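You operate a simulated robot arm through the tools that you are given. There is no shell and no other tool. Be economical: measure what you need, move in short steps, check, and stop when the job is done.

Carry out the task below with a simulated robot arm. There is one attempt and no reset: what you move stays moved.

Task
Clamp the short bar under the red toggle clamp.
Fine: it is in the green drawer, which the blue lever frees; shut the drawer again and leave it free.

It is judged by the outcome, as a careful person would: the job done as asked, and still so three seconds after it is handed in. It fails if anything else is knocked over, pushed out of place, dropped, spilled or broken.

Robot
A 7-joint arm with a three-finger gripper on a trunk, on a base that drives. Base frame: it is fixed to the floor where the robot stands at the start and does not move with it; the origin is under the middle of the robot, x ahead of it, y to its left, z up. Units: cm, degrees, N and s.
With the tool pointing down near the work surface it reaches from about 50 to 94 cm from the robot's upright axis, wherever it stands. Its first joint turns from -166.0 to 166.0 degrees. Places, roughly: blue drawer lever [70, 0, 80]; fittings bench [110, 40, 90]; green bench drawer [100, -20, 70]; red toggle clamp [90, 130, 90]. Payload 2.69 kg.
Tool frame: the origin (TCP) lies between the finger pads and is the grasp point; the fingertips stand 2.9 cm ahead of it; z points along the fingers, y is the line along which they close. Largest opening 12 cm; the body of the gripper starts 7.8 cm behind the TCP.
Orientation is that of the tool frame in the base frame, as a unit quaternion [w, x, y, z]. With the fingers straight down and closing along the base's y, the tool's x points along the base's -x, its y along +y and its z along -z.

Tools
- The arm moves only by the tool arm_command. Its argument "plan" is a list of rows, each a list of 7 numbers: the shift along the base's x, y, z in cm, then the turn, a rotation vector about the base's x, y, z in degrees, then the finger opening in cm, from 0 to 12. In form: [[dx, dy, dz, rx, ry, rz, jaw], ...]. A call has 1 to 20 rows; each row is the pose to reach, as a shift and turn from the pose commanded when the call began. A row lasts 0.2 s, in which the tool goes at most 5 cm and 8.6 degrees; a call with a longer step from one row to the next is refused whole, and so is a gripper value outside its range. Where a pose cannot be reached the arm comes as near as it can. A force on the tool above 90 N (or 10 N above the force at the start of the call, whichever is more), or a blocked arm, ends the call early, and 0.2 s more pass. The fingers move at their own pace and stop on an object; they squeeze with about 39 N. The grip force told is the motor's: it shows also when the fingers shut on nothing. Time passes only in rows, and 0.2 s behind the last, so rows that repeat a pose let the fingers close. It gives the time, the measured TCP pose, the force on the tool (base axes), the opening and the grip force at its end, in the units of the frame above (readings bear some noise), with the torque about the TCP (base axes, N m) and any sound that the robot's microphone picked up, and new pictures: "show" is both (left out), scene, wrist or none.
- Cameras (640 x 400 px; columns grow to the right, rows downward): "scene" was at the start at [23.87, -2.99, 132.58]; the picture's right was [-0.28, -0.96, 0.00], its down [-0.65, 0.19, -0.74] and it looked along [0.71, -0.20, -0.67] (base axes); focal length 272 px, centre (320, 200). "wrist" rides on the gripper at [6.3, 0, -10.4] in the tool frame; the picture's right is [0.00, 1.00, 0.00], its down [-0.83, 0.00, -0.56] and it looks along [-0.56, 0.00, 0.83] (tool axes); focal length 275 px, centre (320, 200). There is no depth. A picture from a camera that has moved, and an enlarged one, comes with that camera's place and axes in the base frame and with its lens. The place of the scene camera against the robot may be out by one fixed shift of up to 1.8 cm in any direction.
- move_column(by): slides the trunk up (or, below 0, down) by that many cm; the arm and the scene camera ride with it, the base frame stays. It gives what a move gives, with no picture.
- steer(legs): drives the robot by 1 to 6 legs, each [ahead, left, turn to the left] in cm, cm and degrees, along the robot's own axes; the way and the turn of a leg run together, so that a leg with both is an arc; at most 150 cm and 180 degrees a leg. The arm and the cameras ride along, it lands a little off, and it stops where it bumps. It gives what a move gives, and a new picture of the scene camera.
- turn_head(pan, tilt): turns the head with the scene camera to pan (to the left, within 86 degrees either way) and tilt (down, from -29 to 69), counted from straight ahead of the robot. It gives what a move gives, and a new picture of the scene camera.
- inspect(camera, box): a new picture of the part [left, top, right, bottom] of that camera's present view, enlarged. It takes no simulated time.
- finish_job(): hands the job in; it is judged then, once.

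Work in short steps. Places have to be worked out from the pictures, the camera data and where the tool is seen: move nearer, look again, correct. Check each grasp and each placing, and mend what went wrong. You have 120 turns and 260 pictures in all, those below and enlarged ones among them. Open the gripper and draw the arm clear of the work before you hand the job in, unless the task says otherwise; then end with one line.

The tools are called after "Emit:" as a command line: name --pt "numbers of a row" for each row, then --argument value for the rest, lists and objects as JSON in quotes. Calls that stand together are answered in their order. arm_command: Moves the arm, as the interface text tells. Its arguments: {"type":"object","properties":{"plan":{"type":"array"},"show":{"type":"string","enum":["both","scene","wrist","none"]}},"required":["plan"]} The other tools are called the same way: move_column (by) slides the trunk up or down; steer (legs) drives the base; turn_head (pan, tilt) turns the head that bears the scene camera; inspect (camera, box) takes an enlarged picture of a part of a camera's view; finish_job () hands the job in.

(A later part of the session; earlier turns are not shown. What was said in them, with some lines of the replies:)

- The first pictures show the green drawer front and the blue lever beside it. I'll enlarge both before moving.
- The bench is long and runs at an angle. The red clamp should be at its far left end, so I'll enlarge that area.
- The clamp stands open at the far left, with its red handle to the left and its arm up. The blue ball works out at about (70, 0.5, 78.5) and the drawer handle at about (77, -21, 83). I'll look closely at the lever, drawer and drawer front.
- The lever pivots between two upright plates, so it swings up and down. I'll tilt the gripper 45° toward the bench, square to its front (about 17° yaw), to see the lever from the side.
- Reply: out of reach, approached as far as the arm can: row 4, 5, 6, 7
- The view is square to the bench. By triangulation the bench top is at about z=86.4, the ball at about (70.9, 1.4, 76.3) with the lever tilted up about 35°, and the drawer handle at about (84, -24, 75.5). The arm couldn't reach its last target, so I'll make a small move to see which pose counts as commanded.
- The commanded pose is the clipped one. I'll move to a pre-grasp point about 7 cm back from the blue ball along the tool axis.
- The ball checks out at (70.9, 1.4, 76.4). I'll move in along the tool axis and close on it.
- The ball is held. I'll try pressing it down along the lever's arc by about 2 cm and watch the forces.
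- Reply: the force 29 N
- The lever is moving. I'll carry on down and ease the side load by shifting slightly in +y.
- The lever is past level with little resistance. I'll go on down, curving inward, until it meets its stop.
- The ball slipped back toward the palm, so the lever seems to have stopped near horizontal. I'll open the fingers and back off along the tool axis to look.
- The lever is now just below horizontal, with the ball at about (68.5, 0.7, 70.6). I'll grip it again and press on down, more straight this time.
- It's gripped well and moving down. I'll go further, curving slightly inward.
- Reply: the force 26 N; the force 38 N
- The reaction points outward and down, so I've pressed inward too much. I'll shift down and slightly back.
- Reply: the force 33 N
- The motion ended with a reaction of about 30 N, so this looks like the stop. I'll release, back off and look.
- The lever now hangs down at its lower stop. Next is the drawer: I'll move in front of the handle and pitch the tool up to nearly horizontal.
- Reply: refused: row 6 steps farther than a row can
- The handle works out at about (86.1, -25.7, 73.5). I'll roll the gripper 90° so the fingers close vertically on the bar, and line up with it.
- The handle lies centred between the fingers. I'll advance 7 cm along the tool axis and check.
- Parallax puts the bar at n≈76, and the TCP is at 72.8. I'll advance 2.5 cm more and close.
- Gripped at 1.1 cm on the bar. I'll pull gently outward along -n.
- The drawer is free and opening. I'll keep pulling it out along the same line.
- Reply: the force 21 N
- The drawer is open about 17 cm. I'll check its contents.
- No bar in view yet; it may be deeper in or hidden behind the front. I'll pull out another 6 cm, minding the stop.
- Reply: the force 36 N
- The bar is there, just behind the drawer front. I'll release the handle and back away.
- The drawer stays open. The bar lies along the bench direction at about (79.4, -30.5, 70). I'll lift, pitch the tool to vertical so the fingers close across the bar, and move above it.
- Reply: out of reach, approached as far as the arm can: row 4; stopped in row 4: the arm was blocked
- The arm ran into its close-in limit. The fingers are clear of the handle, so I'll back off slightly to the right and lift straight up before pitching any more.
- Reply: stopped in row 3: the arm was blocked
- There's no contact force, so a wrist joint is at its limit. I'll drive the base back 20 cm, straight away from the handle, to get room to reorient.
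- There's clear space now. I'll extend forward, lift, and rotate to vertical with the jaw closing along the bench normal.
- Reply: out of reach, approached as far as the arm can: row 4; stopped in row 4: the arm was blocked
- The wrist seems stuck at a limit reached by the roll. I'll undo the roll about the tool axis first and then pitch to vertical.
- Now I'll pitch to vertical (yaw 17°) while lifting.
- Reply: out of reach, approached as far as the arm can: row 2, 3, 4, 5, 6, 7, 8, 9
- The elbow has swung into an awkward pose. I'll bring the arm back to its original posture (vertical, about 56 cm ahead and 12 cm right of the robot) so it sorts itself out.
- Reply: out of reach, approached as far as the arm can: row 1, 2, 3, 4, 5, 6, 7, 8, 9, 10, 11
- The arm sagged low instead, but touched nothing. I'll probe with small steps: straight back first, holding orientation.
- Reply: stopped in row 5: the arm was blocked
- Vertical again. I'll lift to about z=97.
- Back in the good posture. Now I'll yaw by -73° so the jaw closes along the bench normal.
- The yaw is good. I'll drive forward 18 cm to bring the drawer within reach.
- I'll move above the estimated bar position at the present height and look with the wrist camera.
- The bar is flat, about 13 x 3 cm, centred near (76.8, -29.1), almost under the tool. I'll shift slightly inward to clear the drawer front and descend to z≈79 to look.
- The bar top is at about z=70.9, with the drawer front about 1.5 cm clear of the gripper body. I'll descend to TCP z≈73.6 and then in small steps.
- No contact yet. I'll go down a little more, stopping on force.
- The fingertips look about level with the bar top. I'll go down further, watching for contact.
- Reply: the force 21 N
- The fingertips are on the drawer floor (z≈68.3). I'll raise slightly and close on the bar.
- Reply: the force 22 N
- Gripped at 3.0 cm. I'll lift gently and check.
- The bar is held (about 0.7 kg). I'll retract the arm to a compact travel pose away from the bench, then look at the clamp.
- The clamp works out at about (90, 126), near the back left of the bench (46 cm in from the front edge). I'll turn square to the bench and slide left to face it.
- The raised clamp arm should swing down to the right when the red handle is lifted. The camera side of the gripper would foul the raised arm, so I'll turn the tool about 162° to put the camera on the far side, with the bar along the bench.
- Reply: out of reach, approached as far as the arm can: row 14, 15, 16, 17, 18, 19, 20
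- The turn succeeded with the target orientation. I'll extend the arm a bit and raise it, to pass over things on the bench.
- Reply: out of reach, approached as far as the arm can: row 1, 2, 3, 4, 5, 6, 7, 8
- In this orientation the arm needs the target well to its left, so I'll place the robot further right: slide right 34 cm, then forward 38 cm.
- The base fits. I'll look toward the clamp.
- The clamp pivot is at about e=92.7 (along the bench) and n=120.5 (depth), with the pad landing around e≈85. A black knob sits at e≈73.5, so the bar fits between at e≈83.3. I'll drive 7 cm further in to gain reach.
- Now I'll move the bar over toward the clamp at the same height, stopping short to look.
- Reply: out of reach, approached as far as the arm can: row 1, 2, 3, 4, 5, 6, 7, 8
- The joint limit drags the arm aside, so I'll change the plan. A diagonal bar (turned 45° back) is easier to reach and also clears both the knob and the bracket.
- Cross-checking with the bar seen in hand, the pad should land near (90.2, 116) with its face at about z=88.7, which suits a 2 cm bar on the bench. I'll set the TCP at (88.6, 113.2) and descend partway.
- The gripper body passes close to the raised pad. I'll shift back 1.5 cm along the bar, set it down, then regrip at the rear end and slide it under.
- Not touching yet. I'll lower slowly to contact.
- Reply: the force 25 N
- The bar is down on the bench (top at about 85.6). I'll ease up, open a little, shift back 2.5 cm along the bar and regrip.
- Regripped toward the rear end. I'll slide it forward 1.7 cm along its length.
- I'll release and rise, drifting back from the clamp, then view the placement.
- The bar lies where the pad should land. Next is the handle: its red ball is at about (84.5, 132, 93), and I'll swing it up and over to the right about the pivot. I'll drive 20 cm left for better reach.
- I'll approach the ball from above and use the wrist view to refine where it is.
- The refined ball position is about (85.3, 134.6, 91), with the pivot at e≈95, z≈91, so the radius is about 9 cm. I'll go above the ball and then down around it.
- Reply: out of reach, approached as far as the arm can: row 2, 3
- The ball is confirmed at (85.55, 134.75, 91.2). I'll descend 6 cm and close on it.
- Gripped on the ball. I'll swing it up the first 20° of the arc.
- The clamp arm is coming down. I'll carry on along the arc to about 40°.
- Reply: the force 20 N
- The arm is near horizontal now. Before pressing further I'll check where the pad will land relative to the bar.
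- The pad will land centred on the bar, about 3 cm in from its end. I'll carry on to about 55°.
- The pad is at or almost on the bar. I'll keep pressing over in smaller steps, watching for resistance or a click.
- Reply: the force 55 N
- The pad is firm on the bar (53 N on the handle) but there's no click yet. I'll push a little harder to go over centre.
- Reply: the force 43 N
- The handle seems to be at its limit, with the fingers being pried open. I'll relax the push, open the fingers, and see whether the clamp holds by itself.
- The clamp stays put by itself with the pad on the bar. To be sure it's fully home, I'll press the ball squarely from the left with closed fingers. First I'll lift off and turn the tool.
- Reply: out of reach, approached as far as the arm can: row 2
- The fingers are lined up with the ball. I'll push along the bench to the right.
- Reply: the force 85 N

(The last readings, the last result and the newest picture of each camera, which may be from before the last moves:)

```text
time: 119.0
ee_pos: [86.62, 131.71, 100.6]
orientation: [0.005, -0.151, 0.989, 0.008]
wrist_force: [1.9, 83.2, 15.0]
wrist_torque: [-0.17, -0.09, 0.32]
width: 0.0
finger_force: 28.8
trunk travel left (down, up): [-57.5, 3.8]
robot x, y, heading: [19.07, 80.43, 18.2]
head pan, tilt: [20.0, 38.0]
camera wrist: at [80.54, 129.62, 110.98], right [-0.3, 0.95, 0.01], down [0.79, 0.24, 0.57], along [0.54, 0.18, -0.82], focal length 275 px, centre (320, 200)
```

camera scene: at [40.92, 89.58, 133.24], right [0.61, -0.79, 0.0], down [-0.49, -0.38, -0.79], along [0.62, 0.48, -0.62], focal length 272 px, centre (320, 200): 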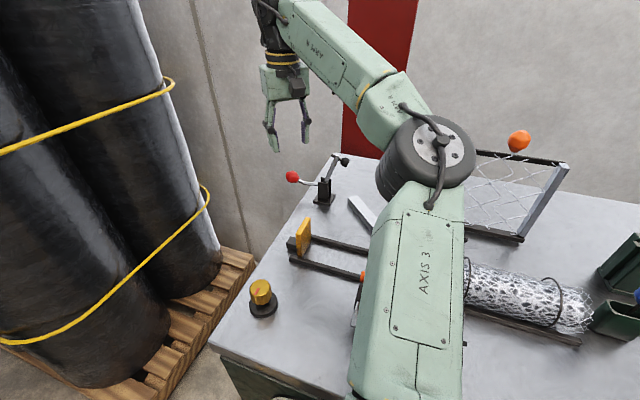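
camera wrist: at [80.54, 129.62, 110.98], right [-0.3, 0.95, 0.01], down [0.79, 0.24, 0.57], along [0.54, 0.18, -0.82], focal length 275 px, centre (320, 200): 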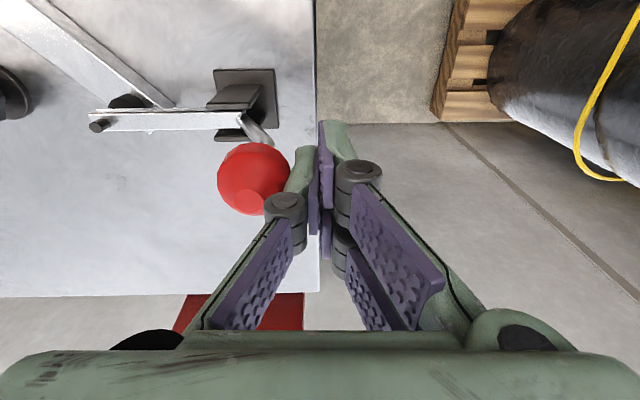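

At 83 N it doesn't budge, so the clamp is fully home. I'll back off, rise clear, and check.

Emit:
arm_command --pt "-1 3.5 0 0 0 0 0" --pt "-1.3 5 0 0 0 0 0" --pt "-1.3 5 3.5 0 0 0 0" --pt "-3 4 6.5 0 0 0 0" --pt "-7 2.5 8 0 0 0 0" --pt "-11 1 8 0 0 0 0" --pt "-15 -0.5 8 0 0 0 0" --pt "-19 -2 8 0 0 0 0" --pt "-23 -3.5 8 0 0 0 0" --pt "-23 -3.5 8 0 0 0 0" --show "none"

Emit:
inspect --camera "scene" --box '[270, 130, 400, 230]'

```text
time: 121.2
ee_pos: [64.39, 126.63, 108.39]
orientation: [0.001, -0.141, 0.99, -0.002]
wrist_force: [0.0, -0.2, 0.2]
wrist_torque: [0.01, -0.01, 0.01]
width: 0.0
finger_force: 28.4
trunk travel left (down, up): [-57.5, 3.8]
robot x, y, heading: [19.02, 80.36, 18.0]
head pan, tilt: [20.0, 38.0]
```

```text
4.00 times, centred on (335, 180) of scene
camera zoom: at [40.93, 89.59, 133.24], right [0.61, -0.79, 0.0], down [-0.49, -0.38, -0.79], along [0.62, 0.48, -0.62], focal length 1090 px, centre (260, 280)
```

zoom: 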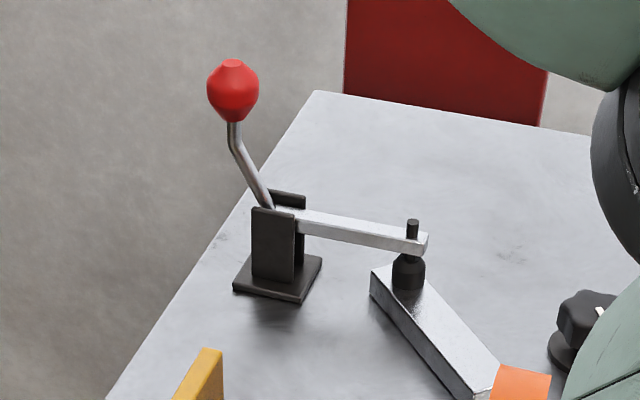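

The bar is clamped under the pad and the handle has locked over. Now the drawer: I'll back away and drive right to stand in front of it.

Emit:
steer --legs '[[-52, 0, 0], [0, -106, 0]]'

Emit:
turn_head --pan 0 --tilt 40

```text
time: 132.2
ee_pos: [46.47, 13.28, 108.37]
orientation: [0.0, -0.152, 0.988, -0.002]
wrist_force: [0.0, -1.0, 0.3]
wrist_torque: [-0.01, -0.02, -0.02]
width: 0.0
finger_force: 28.9
trunk travel left (down, up): [-57.5, 3.8]
robot x, y, heading: [1.97, -34.31, 19.3]
head pan, tilt: [20.0, 38.0]
camera scene: at [23.79, -24.35, 133.24], right [0.63, -0.77, 0.0], down [-0.48, -0.39, -0.79], along [0.61, 0.5, -0.62], focal length 272 px, centre (320, 200)
```

scene: 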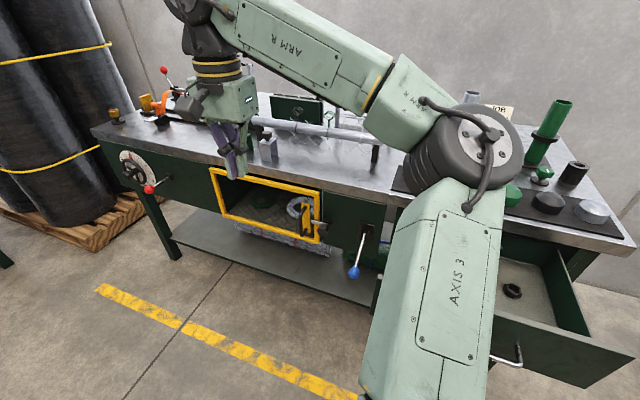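

```text
time: 133.1
ee_pos: [46.37, 13.22, 108.48]
orientation: [0.0, -0.153, 0.988, -0.003]
wrist_force: [0.0, -0.1, 0.0]
wrist_torque: [-0.03, 0.02, -0.01]
width: 0.0
finger_force: 28.5
trunk travel left (down, up): [-57.5, 3.8]
robot x, y, heading: [1.89, -34.34, 19.3]
head pan, tilt: [0.0, 40.0]
camera scene: at [25.13, -27.0, 132.94], right [0.33, -0.94, 0.0], down [-0.61, -0.21, -0.77], along [0.72, 0.25, -0.64], focal length 272 px, centre (320, 200)
```

scene: 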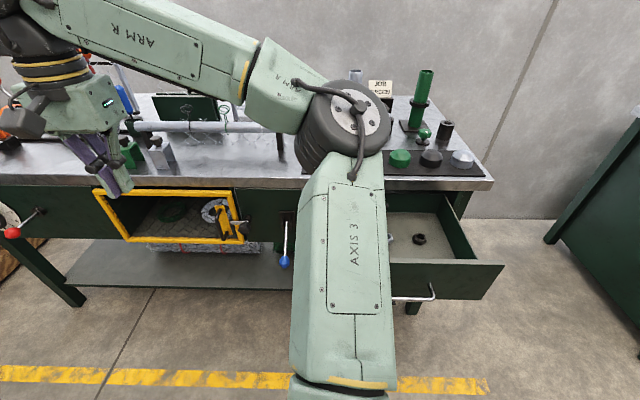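

The robot is in front of the drawer. I'll back up 18 cm for room, then bring the arm in front of the robot.

Emit:
steer --legs '[[-18, 0, -2]]'

Emit:
arm_command --pt "1 -4 0 0 0 0 0" --pt "2.3 -8 -1 0 0 0 0" --pt "3.6 -12 -2 0 0 0 0" --pt "5 -16 -3 0 0 0 0" --pt "6.3 -20 -4 0 0 0 0" --pt "7.6 -24 -5 0 0 0 0" --pt "9 -28 -6 0 0 0 0" --pt "10.3 -32 -8 0 0 0 0" --pt "11.6 -36 -10 0 0 0 0" --pt "13 -40 -12 0 0 0 0" --pt "14 -43 -12 0 0 0 0" --pt "14 -43 -12 0 0 0 0" --show "scene"

```text
time: 134.6
ee_pos: [30.55, 6.17, 108.39]
orientation: [0.001, -0.139, 0.99, -0.003]
wrist_force: [-0.1, 0.0, 0.5]
wrist_torque: [-0.02, -0.03, 0.0]
width: 0.03
finger_force: 28.4
trunk travel left (down, up): [-57.5, 3.8]
robot x, y, heading: [-14.96, -40.05, 17.7]
head pan, tilt: [0.0, 40.0]
camera scene: at [8.11, -33.45, 132.96], right [0.3, -0.95, 0.0], down [-0.61, -0.19, -0.77], along [0.73, 0.23, -0.64], focal length 272 px, centre (320, 200)
```

scene: 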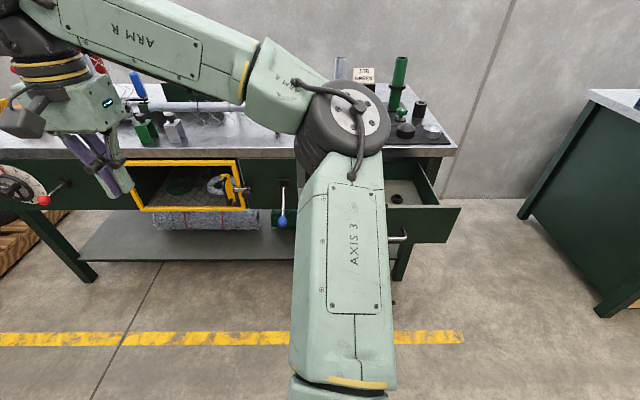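

```text
time: 137.2
ee_pos: [44.4, -36.37, 96.29]
orientation: [0.0, -0.139, 0.99, -0.002]
wrist_force: [-0.2, 0.4, -1.4]
wrist_torque: [-0.02, 0.02, 0.01]
width: 0.02
finger_force: 28.5
trunk travel left (down, up): [-57.5, 3.8]
robot x, y, heading: [-15.46, -40.02, 17.6]
head pan, tilt: [0.0, 40.0]
camera scene: at [8.17, -33.42, 132.94], right [0.3, -0.95, 0.0], down [-0.61, -0.2, -0.77], along [0.73, 0.23, -0.64], focal length 272 px, centre (320, 200)
```

scene: 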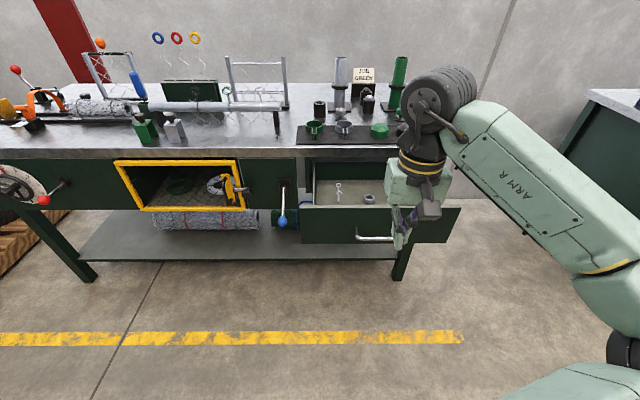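

Well lined up with the drawer. Now I'll pitch the tool to near horizontal, lower to z≈77 and extend a bit, still short of the handle.

Emit:
arm_command --pt "1 0.3 -1 2.3 -7.7 0 0" --pt "2 0.6 -3 4.7 -15.3 0 0" --pt "3 0.9 -5 7 -23 0 0" --pt "4 1.2 -7 9.4 -30.6 0 0" --pt "5 1.5 -9 11.7 -38.3 0 0" --pt "6 1.8 -11 14 -46 0 0" --pt "7 2.1 -13 16.4 -53.6 0 0" --pt "8 2.4 -15 18.7 -61.3 0 0" --pt "9 2.7 -17 21.1 -68.9 0 0" --pt "9.6 2.9 -19 23.4 -76.6 0 0" --pt "9.6 2.9 -19 23.4 -76.6 0 0"

```text
time: 139.5
ee_pos: [53.48, -24.12, 77.59]
orientation: [0.623, -0.183, 0.743, 0.159]
wrist_force: [0.3, 0.3, -0.5]
wrist_torque: [0.0, -0.02, -0.02]
width: 0.02
finger_force: 28.5
trunk travel left (down, up): [-57.5, 3.8]
robot x, y, heading: [-15.02, -39.92, 17.5]
head pan, tilt: [0.0, 40.0]
stopped in row 11: the arm was blocked; the commanded pose is now the measured one
camera scene: at [8.62, -33.09, 132.86], right [0.3, -0.95, 0.0], down [-0.62, -0.2, -0.76], along [0.73, 0.23, -0.65], focal length 272 px, centre (320, 200)
camera wrist: at [43.53, -29.52, 73.18], right [-0.47, 0.88, 0.0], down [-0.36, -0.19, 0.91], along [0.81, 0.43, 0.41], focal length 275 px, centre (320, 200)
```

scene: 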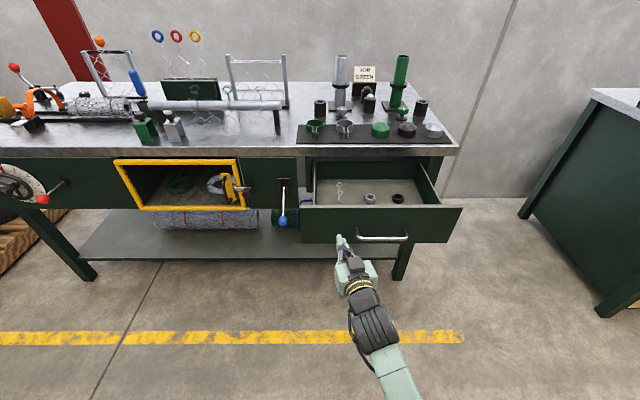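
wrist: 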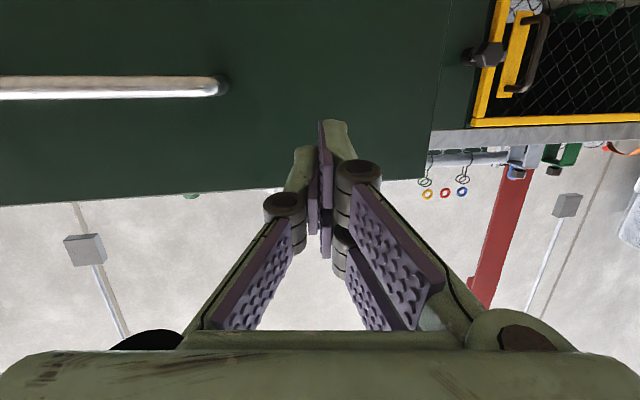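

The arm drifted left but is in a usable pushing pose. I'll try nudging it right toward the drawer's middle.

Emit:
arm_command --pt "1 -2 0 0 0 0 0" --pt "2.2 -4 0 0 0 0 0" --pt "3.4 -6 0 0 0 0 0" --pt "4.4 -8 0 0 0 0 0" --pt "4.4 -8 0 0 0 0 0"

```text
time: 140.7
ee_pos: [57.75, -32.53, 77.81]
orientation: [0.625, -0.179, 0.743, 0.157]
wrist_force: [0.5, 0.0, -0.8]
wrist_torque: [0.04, -0.02, -0.02]
width: 0.0
finger_force: 28.2
trunk travel left (down, up): [-57.5, 3.8]
robot x, y, heading: [-14.83, -40.13, 17.6]
head pan, tilt: [0.0, 40.0]
camera scene: at [8.2, -33.37, 132.94], right [0.3, -0.95, 0.0], down [-0.61, -0.2, -0.77], along [0.73, 0.23, -0.64], focal length 272 px, centre (320, 200)
camera wrist: at [47.69, -37.79, 73.39], right [-0.46, 0.89, 0.01], down [-0.36, -0.19, 0.91], along [0.81, 0.42, 0.41], focal length 275 px, centre (320, 200)
```

scene: 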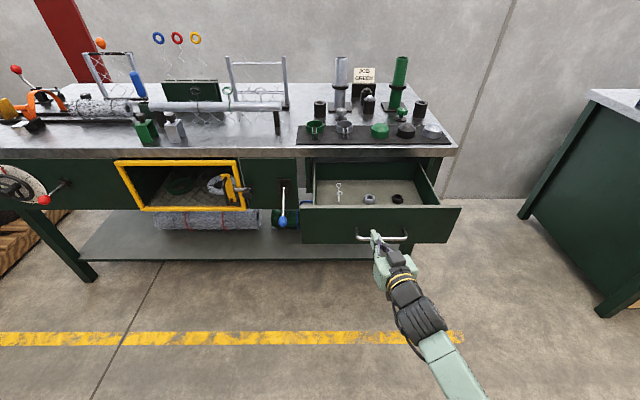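
wrist: 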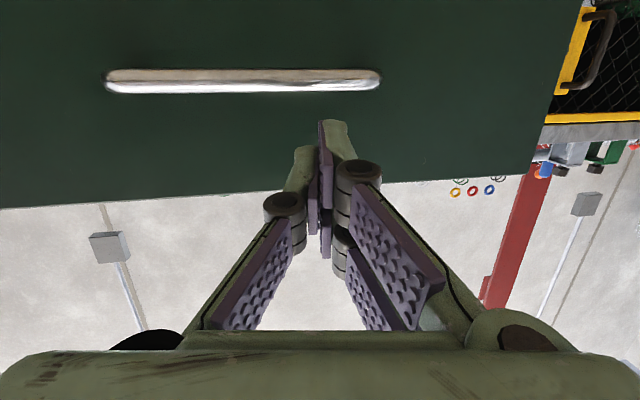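

Now it's central, with the fingertips between the handle and the drawer's top edge. I'll drive forward in stages to push the drawer in.

Emit:
steer --legs '[[14, 0, 0]]'

```text
time: 142.0
ee_pos: [70.96, -28.43, 77.8]
orientation: [0.626, -0.179, 0.743, 0.158]
wrist_force: [-0.5, -0.1, 0.1]
wrist_torque: [0.02, -0.03, 0.02]
width: 0.0
finger_force: 28.4
trunk travel left (down, up): [-57.5, 3.8]
robot x, y, heading: [-1.56, -35.92, 17.6]
head pan, tilt: [0.0, 40.0]
camera scene: at [21.43, -29.22, 132.93], right [0.3, -0.95, 0.0], down [-0.61, -0.19, -0.77], along [0.73, 0.23, -0.64], focal length 272 px, centre (320, 200)
```

scene: 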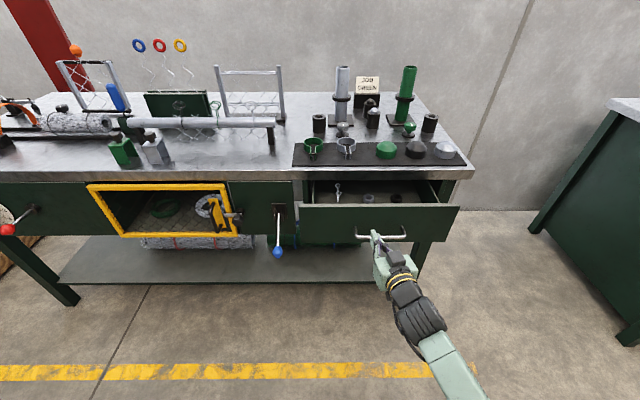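

The drawer is sliding in smoothly. I'll go another 12 cm.

Emit:
steer --legs '[[12, 0, 0]]'

Emit:
arm_command --pt "0 0 0 0 0 0 0" --show "wrist"

```text
time: 143.3
ee_pos: [82.53, -24.93, 77.63]
orientation: [0.627, -0.178, 0.742, 0.157]
wrist_force: [-0.1, -0.1, 0.0]
wrist_torque: [0.03, -0.03, -0.02]
width: 0.01
finger_force: 28.0
trunk travel left (down, up): [-57.5, 3.8]
robot x, y, heading: [9.69, -32.16, 17.1]
head pan, tilt: [0.0, 40.0]
camera scene: at [33.0, -25.59, 132.93], right [0.3, -0.95, 0.0], down [-0.61, -0.19, -0.77], along [0.73, 0.23, -0.64], focal length 272 px, centre (320, 200)
```

scene: 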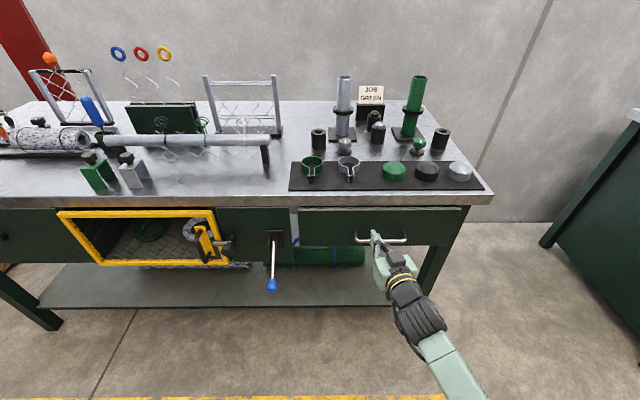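

```text
time: 143.7
ee_pos: [82.54, -24.85, 77.82]
orientation: [0.626, -0.178, 0.743, 0.157]
wrist_force: [0.5, -0.4, -0.3]
wrist_torque: [-0.05, -0.02, 0.0]
width: 0.0
finger_force: 28.5
trunk travel left (down, up): [-57.5, 3.8]
robot x, y, heading: [10.14, -32.08, 17.5]
head pan, tilt: [0.0, 40.0]
camera wrist: at [72.44, -30.15, 73.39], right [-0.46, 0.89, 0.01], down [-0.36, -0.19, 0.91], along [0.81, 0.42, 0.41], focal length 275 px, centre (320, 200)
```

wrist: 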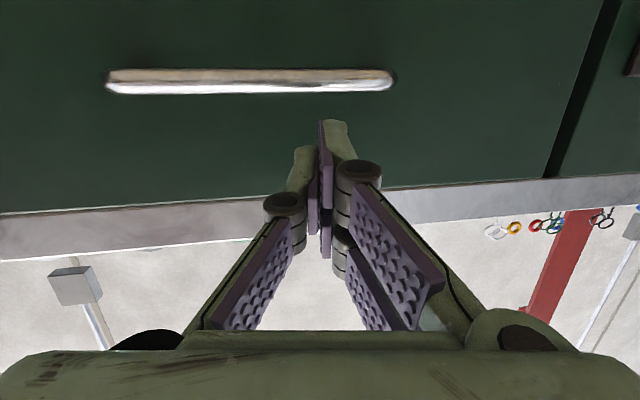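

Nearly shut. I'll finish with the arm in small steps, watching the force.

Emit:
arm_command --pt "0.77 0.23 0 0 0 0 0" --pt "1.5 0.46 0 0 0 0 0" --pt "2.3 0.7 0 0 0 0 0" --pt "3.06 0.93 0 0 0 0 0" --pt "3.06 0.93 0 0 0 0 0" --show "scene"

```text
time: 144.9
ee_pos: [85.56, -24.1, 77.88]
orientation: [0.626, -0.178, 0.743, 0.157]
wrist_force: [-0.1, -0.3, -0.3]
wrist_torque: [0.0, 0.02, 0.01]
width: 0.02
finger_force: 28.1
trunk travel left (down, up): [-57.5, 3.8]
robot x, y, heading: [9.79, -32.24, 17.2]
head pan, tilt: [0.0, 40.0]
camera scene: at [32.97, -25.6, 132.94], right [0.3, -0.95, 0.0], down [-0.61, -0.19, -0.77], along [0.73, 0.23, -0.64], focal length 272 px, centre (320, 200)
```

scene: 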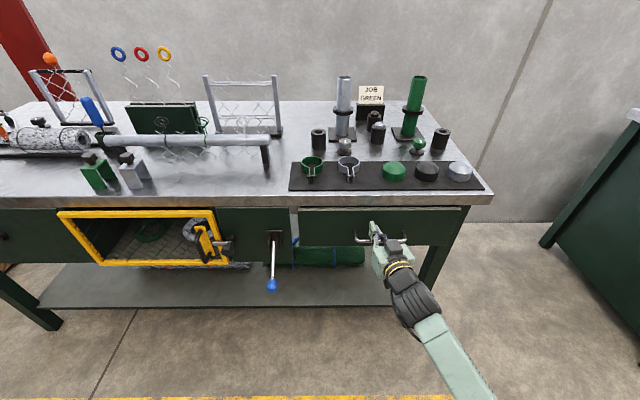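

Emit:
arm_command --pt "0.5 0.15 0 0 0 0 0" --pt "1 0.3 0 0 0 0 0" --pt "1.5 0.45 0 0 0 0 0" --pt "2 0.6 0 0 0 0 0" --pt "2.5 0.75 0 0 0 0 0" --pt "3 0.9 0 0 0 0 0" --show "wrist"

Emit:
inspect --camera "scene" --box '[280, 180, 480, 305]'

```text
time: 146.1
ee_pos: [87.55, -23.47, 77.88]
orientation: [0.625, -0.178, 0.744, 0.157]
wrist_force: [-25.3, -9.3, 4.4]
wrist_torque: [0.34, -0.57, 0.11]
width: 0.01
finger_force: 27.9
trunk travel left (down, up): [-57.5, 3.8]
robot x, y, heading: [9.51, -32.13, 17.4]
head pan, tilt: [0.0, 40.0]
stopped in row 6: the force on the tool passed its limit at 107 N (the readings are from after the stop); the commanded pose is now the measured one
camera wrist: at [77.46, -28.67, 73.42], right [-0.46, 0.89, 0.01], down [-0.36, -0.19, 0.91], along [0.81, 0.42, 0.41], focal length 275 px, centre (320, 200)
```

wrist: 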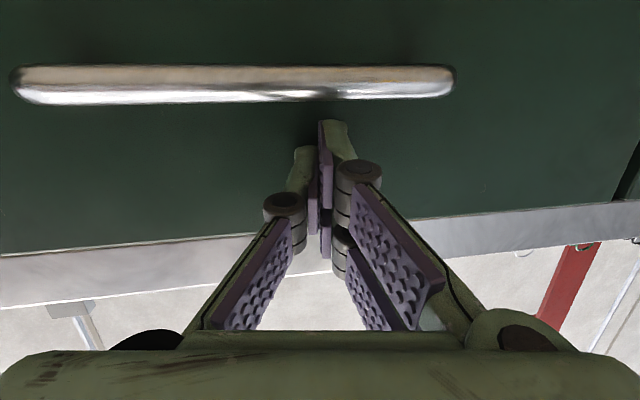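

```text
3.20 times, centred on (380, 242) of scene
camera zoom: at [32.58, -25.79, 133.02], right [0.3, -0.95, 0.0], down [-0.61, -0.19, -0.77], along [0.73, 0.23, -0.64], focal length 872 px, centre (128, 64)
```

zoom: 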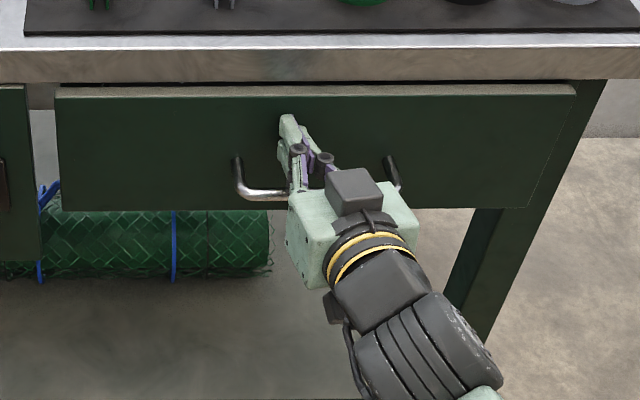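

It hit the closed stop. I'll back off and check that the drawer is shut and the lever is still down.

Emit:
arm_command --pt "-1.5 -0.45 0 0 0 0 0" --pt "-4 -1.2 0 0 0 0 0" --pt "-6.5 -2 0 0 0 0 0" --pt "-6.5 -2 0 0 0 0 0" --show "none"

Emit:
steer --legs '[[-25, 0, 0]]'

Emit:
inspect --camera "scene" --box '[240, 130, 480, 280]'

```text
time: 147.1
ee_pos: [81.43, -25.3, 77.51]
orientation: [0.623, -0.177, 0.746, 0.156]
wrist_force: [0.7, -0.3, -0.8]
wrist_torque: [-0.01, -0.03, -0.01]
width: 0.01
finger_force: 28.5
trunk travel left (down, up): [-57.5, 3.8]
robot x, y, heading: [9.98, -32.41, 17.6]
head pan, tilt: [0.0, 40.0]
```

```text
time: 148.9
ee_pos: [58.19, -32.37, 77.49]
orientation: [0.623, -0.179, 0.745, 0.157]
wrist_force: [0.1, 0.7, -0.1]
wrist_torque: [-0.01, -0.01, 0.01]
width: 0.0
finger_force: 28.1
trunk travel left (down, up): [-57.5, 3.8]
robot x, y, heading: [-13.6, -39.53, 17.6]
head pan, tilt: [0.0, 40.0]
camera scene: at [9.62, -32.93, 132.95], right [0.3, -0.95, 0.0], down [-0.61, -0.19, -0.77], along [0.73, 0.23, -0.64], focal length 272 px, centre (320, 200)
```

scene: 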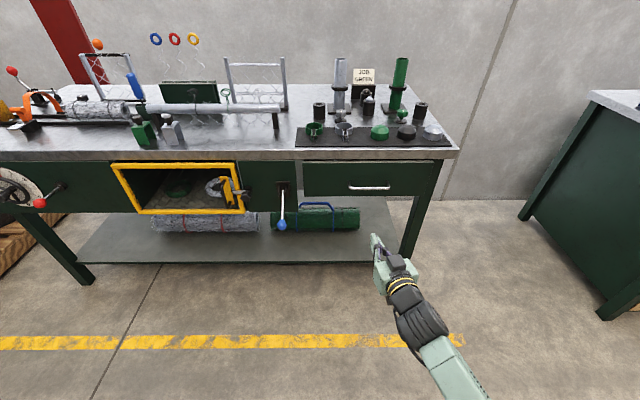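

```text
2.67 times, centred on (360, 205) of scene
camera zoom: at [9.62, -32.93, 132.95], right [0.3, -0.95, 0.0], down [-0.61, -0.19, -0.77], along [0.73, 0.23, -0.64], focal length 726 px, centre (213, 187)
```

zoom: 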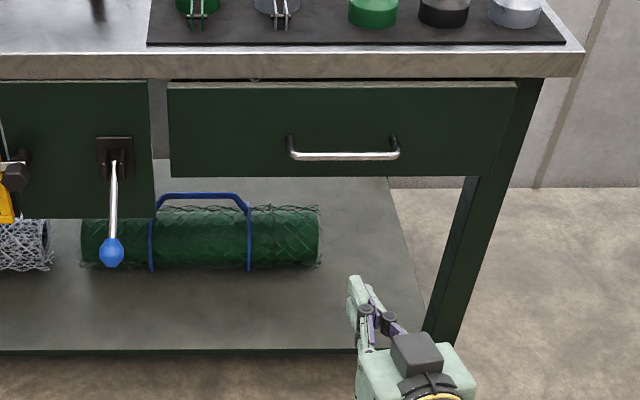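

The drawer is shut and the lever is still in the free position. I'll open the gripper and take a last look at the clamp.

Emit:
arm_command --pt "0 0 0 0 0 0 4" --pt "0 0 0 0 0 0 6" --show "none"

Emit:
turn_head --pan 40 --tilt 25

Emit:
inspect --camera "scene" --box '[180, 100, 360, 220]'

```text
time: 149.5
ee_pos: [58.16, -32.36, 77.51]
orientation: [0.622, -0.179, 0.746, 0.157]
wrist_force: [-0.3, 0.5, -0.2]
wrist_torque: [-0.02, 0.02, -0.02]
width: 3.94
finger_force: 0.0
trunk travel left (down, up): [-57.5, 3.8]
robot x, y, heading: [-13.78, -39.38, 17.3]
head pan, tilt: [0.0, 40.0]
```

```text
time: 150.6
ee_pos: [58.15, -32.31, 77.57]
orientation: [0.623, -0.178, 0.746, 0.157]
wrist_force: [-0.7, 0.1, -0.4]
wrist_torque: [-0.01, 0.0, -0.03]
width: 5.97
finger_force: 0.1
trunk travel left (down, up): [-57.5, 3.8]
robot x, y, heading: [-13.68, -39.42, 17.8]
head pan, tilt: [40.0, 25.0]
camera scene: at [6.49, -27.72, 135.27], right [0.84, -0.54, 0.0], down [-0.23, -0.36, -0.91], along [0.49, 0.76, -0.42], focal length 272 px, centre (320, 200)
```

scene: 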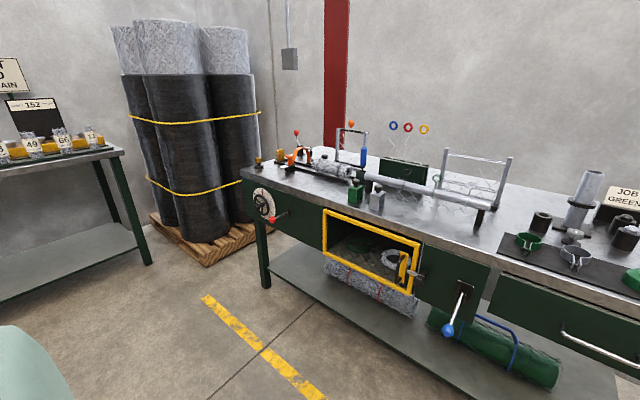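

```text
3.33 times, centred on (270, 160) of scene
camera zoom: at [6.49, -27.72, 135.27], right [0.84, -0.54, 0.0], down [-0.23, -0.36, -0.91], along [0.49, 0.76, -0.42], focal length 908 px, centre (487, 333)
```

zoom: 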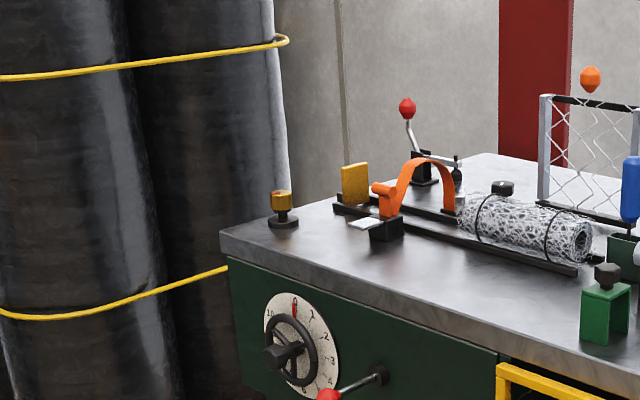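

The clamp is still closed, the drawer is shut and free, nothing else has been disturbed, and the arm is clear with the gripper open. Handing in.

Emit:
finish_job

```text
The job is handed in.
```

The short bar is clamped under the red toggle clamp, and the green drawer is shut with the blue lever left in the free position.
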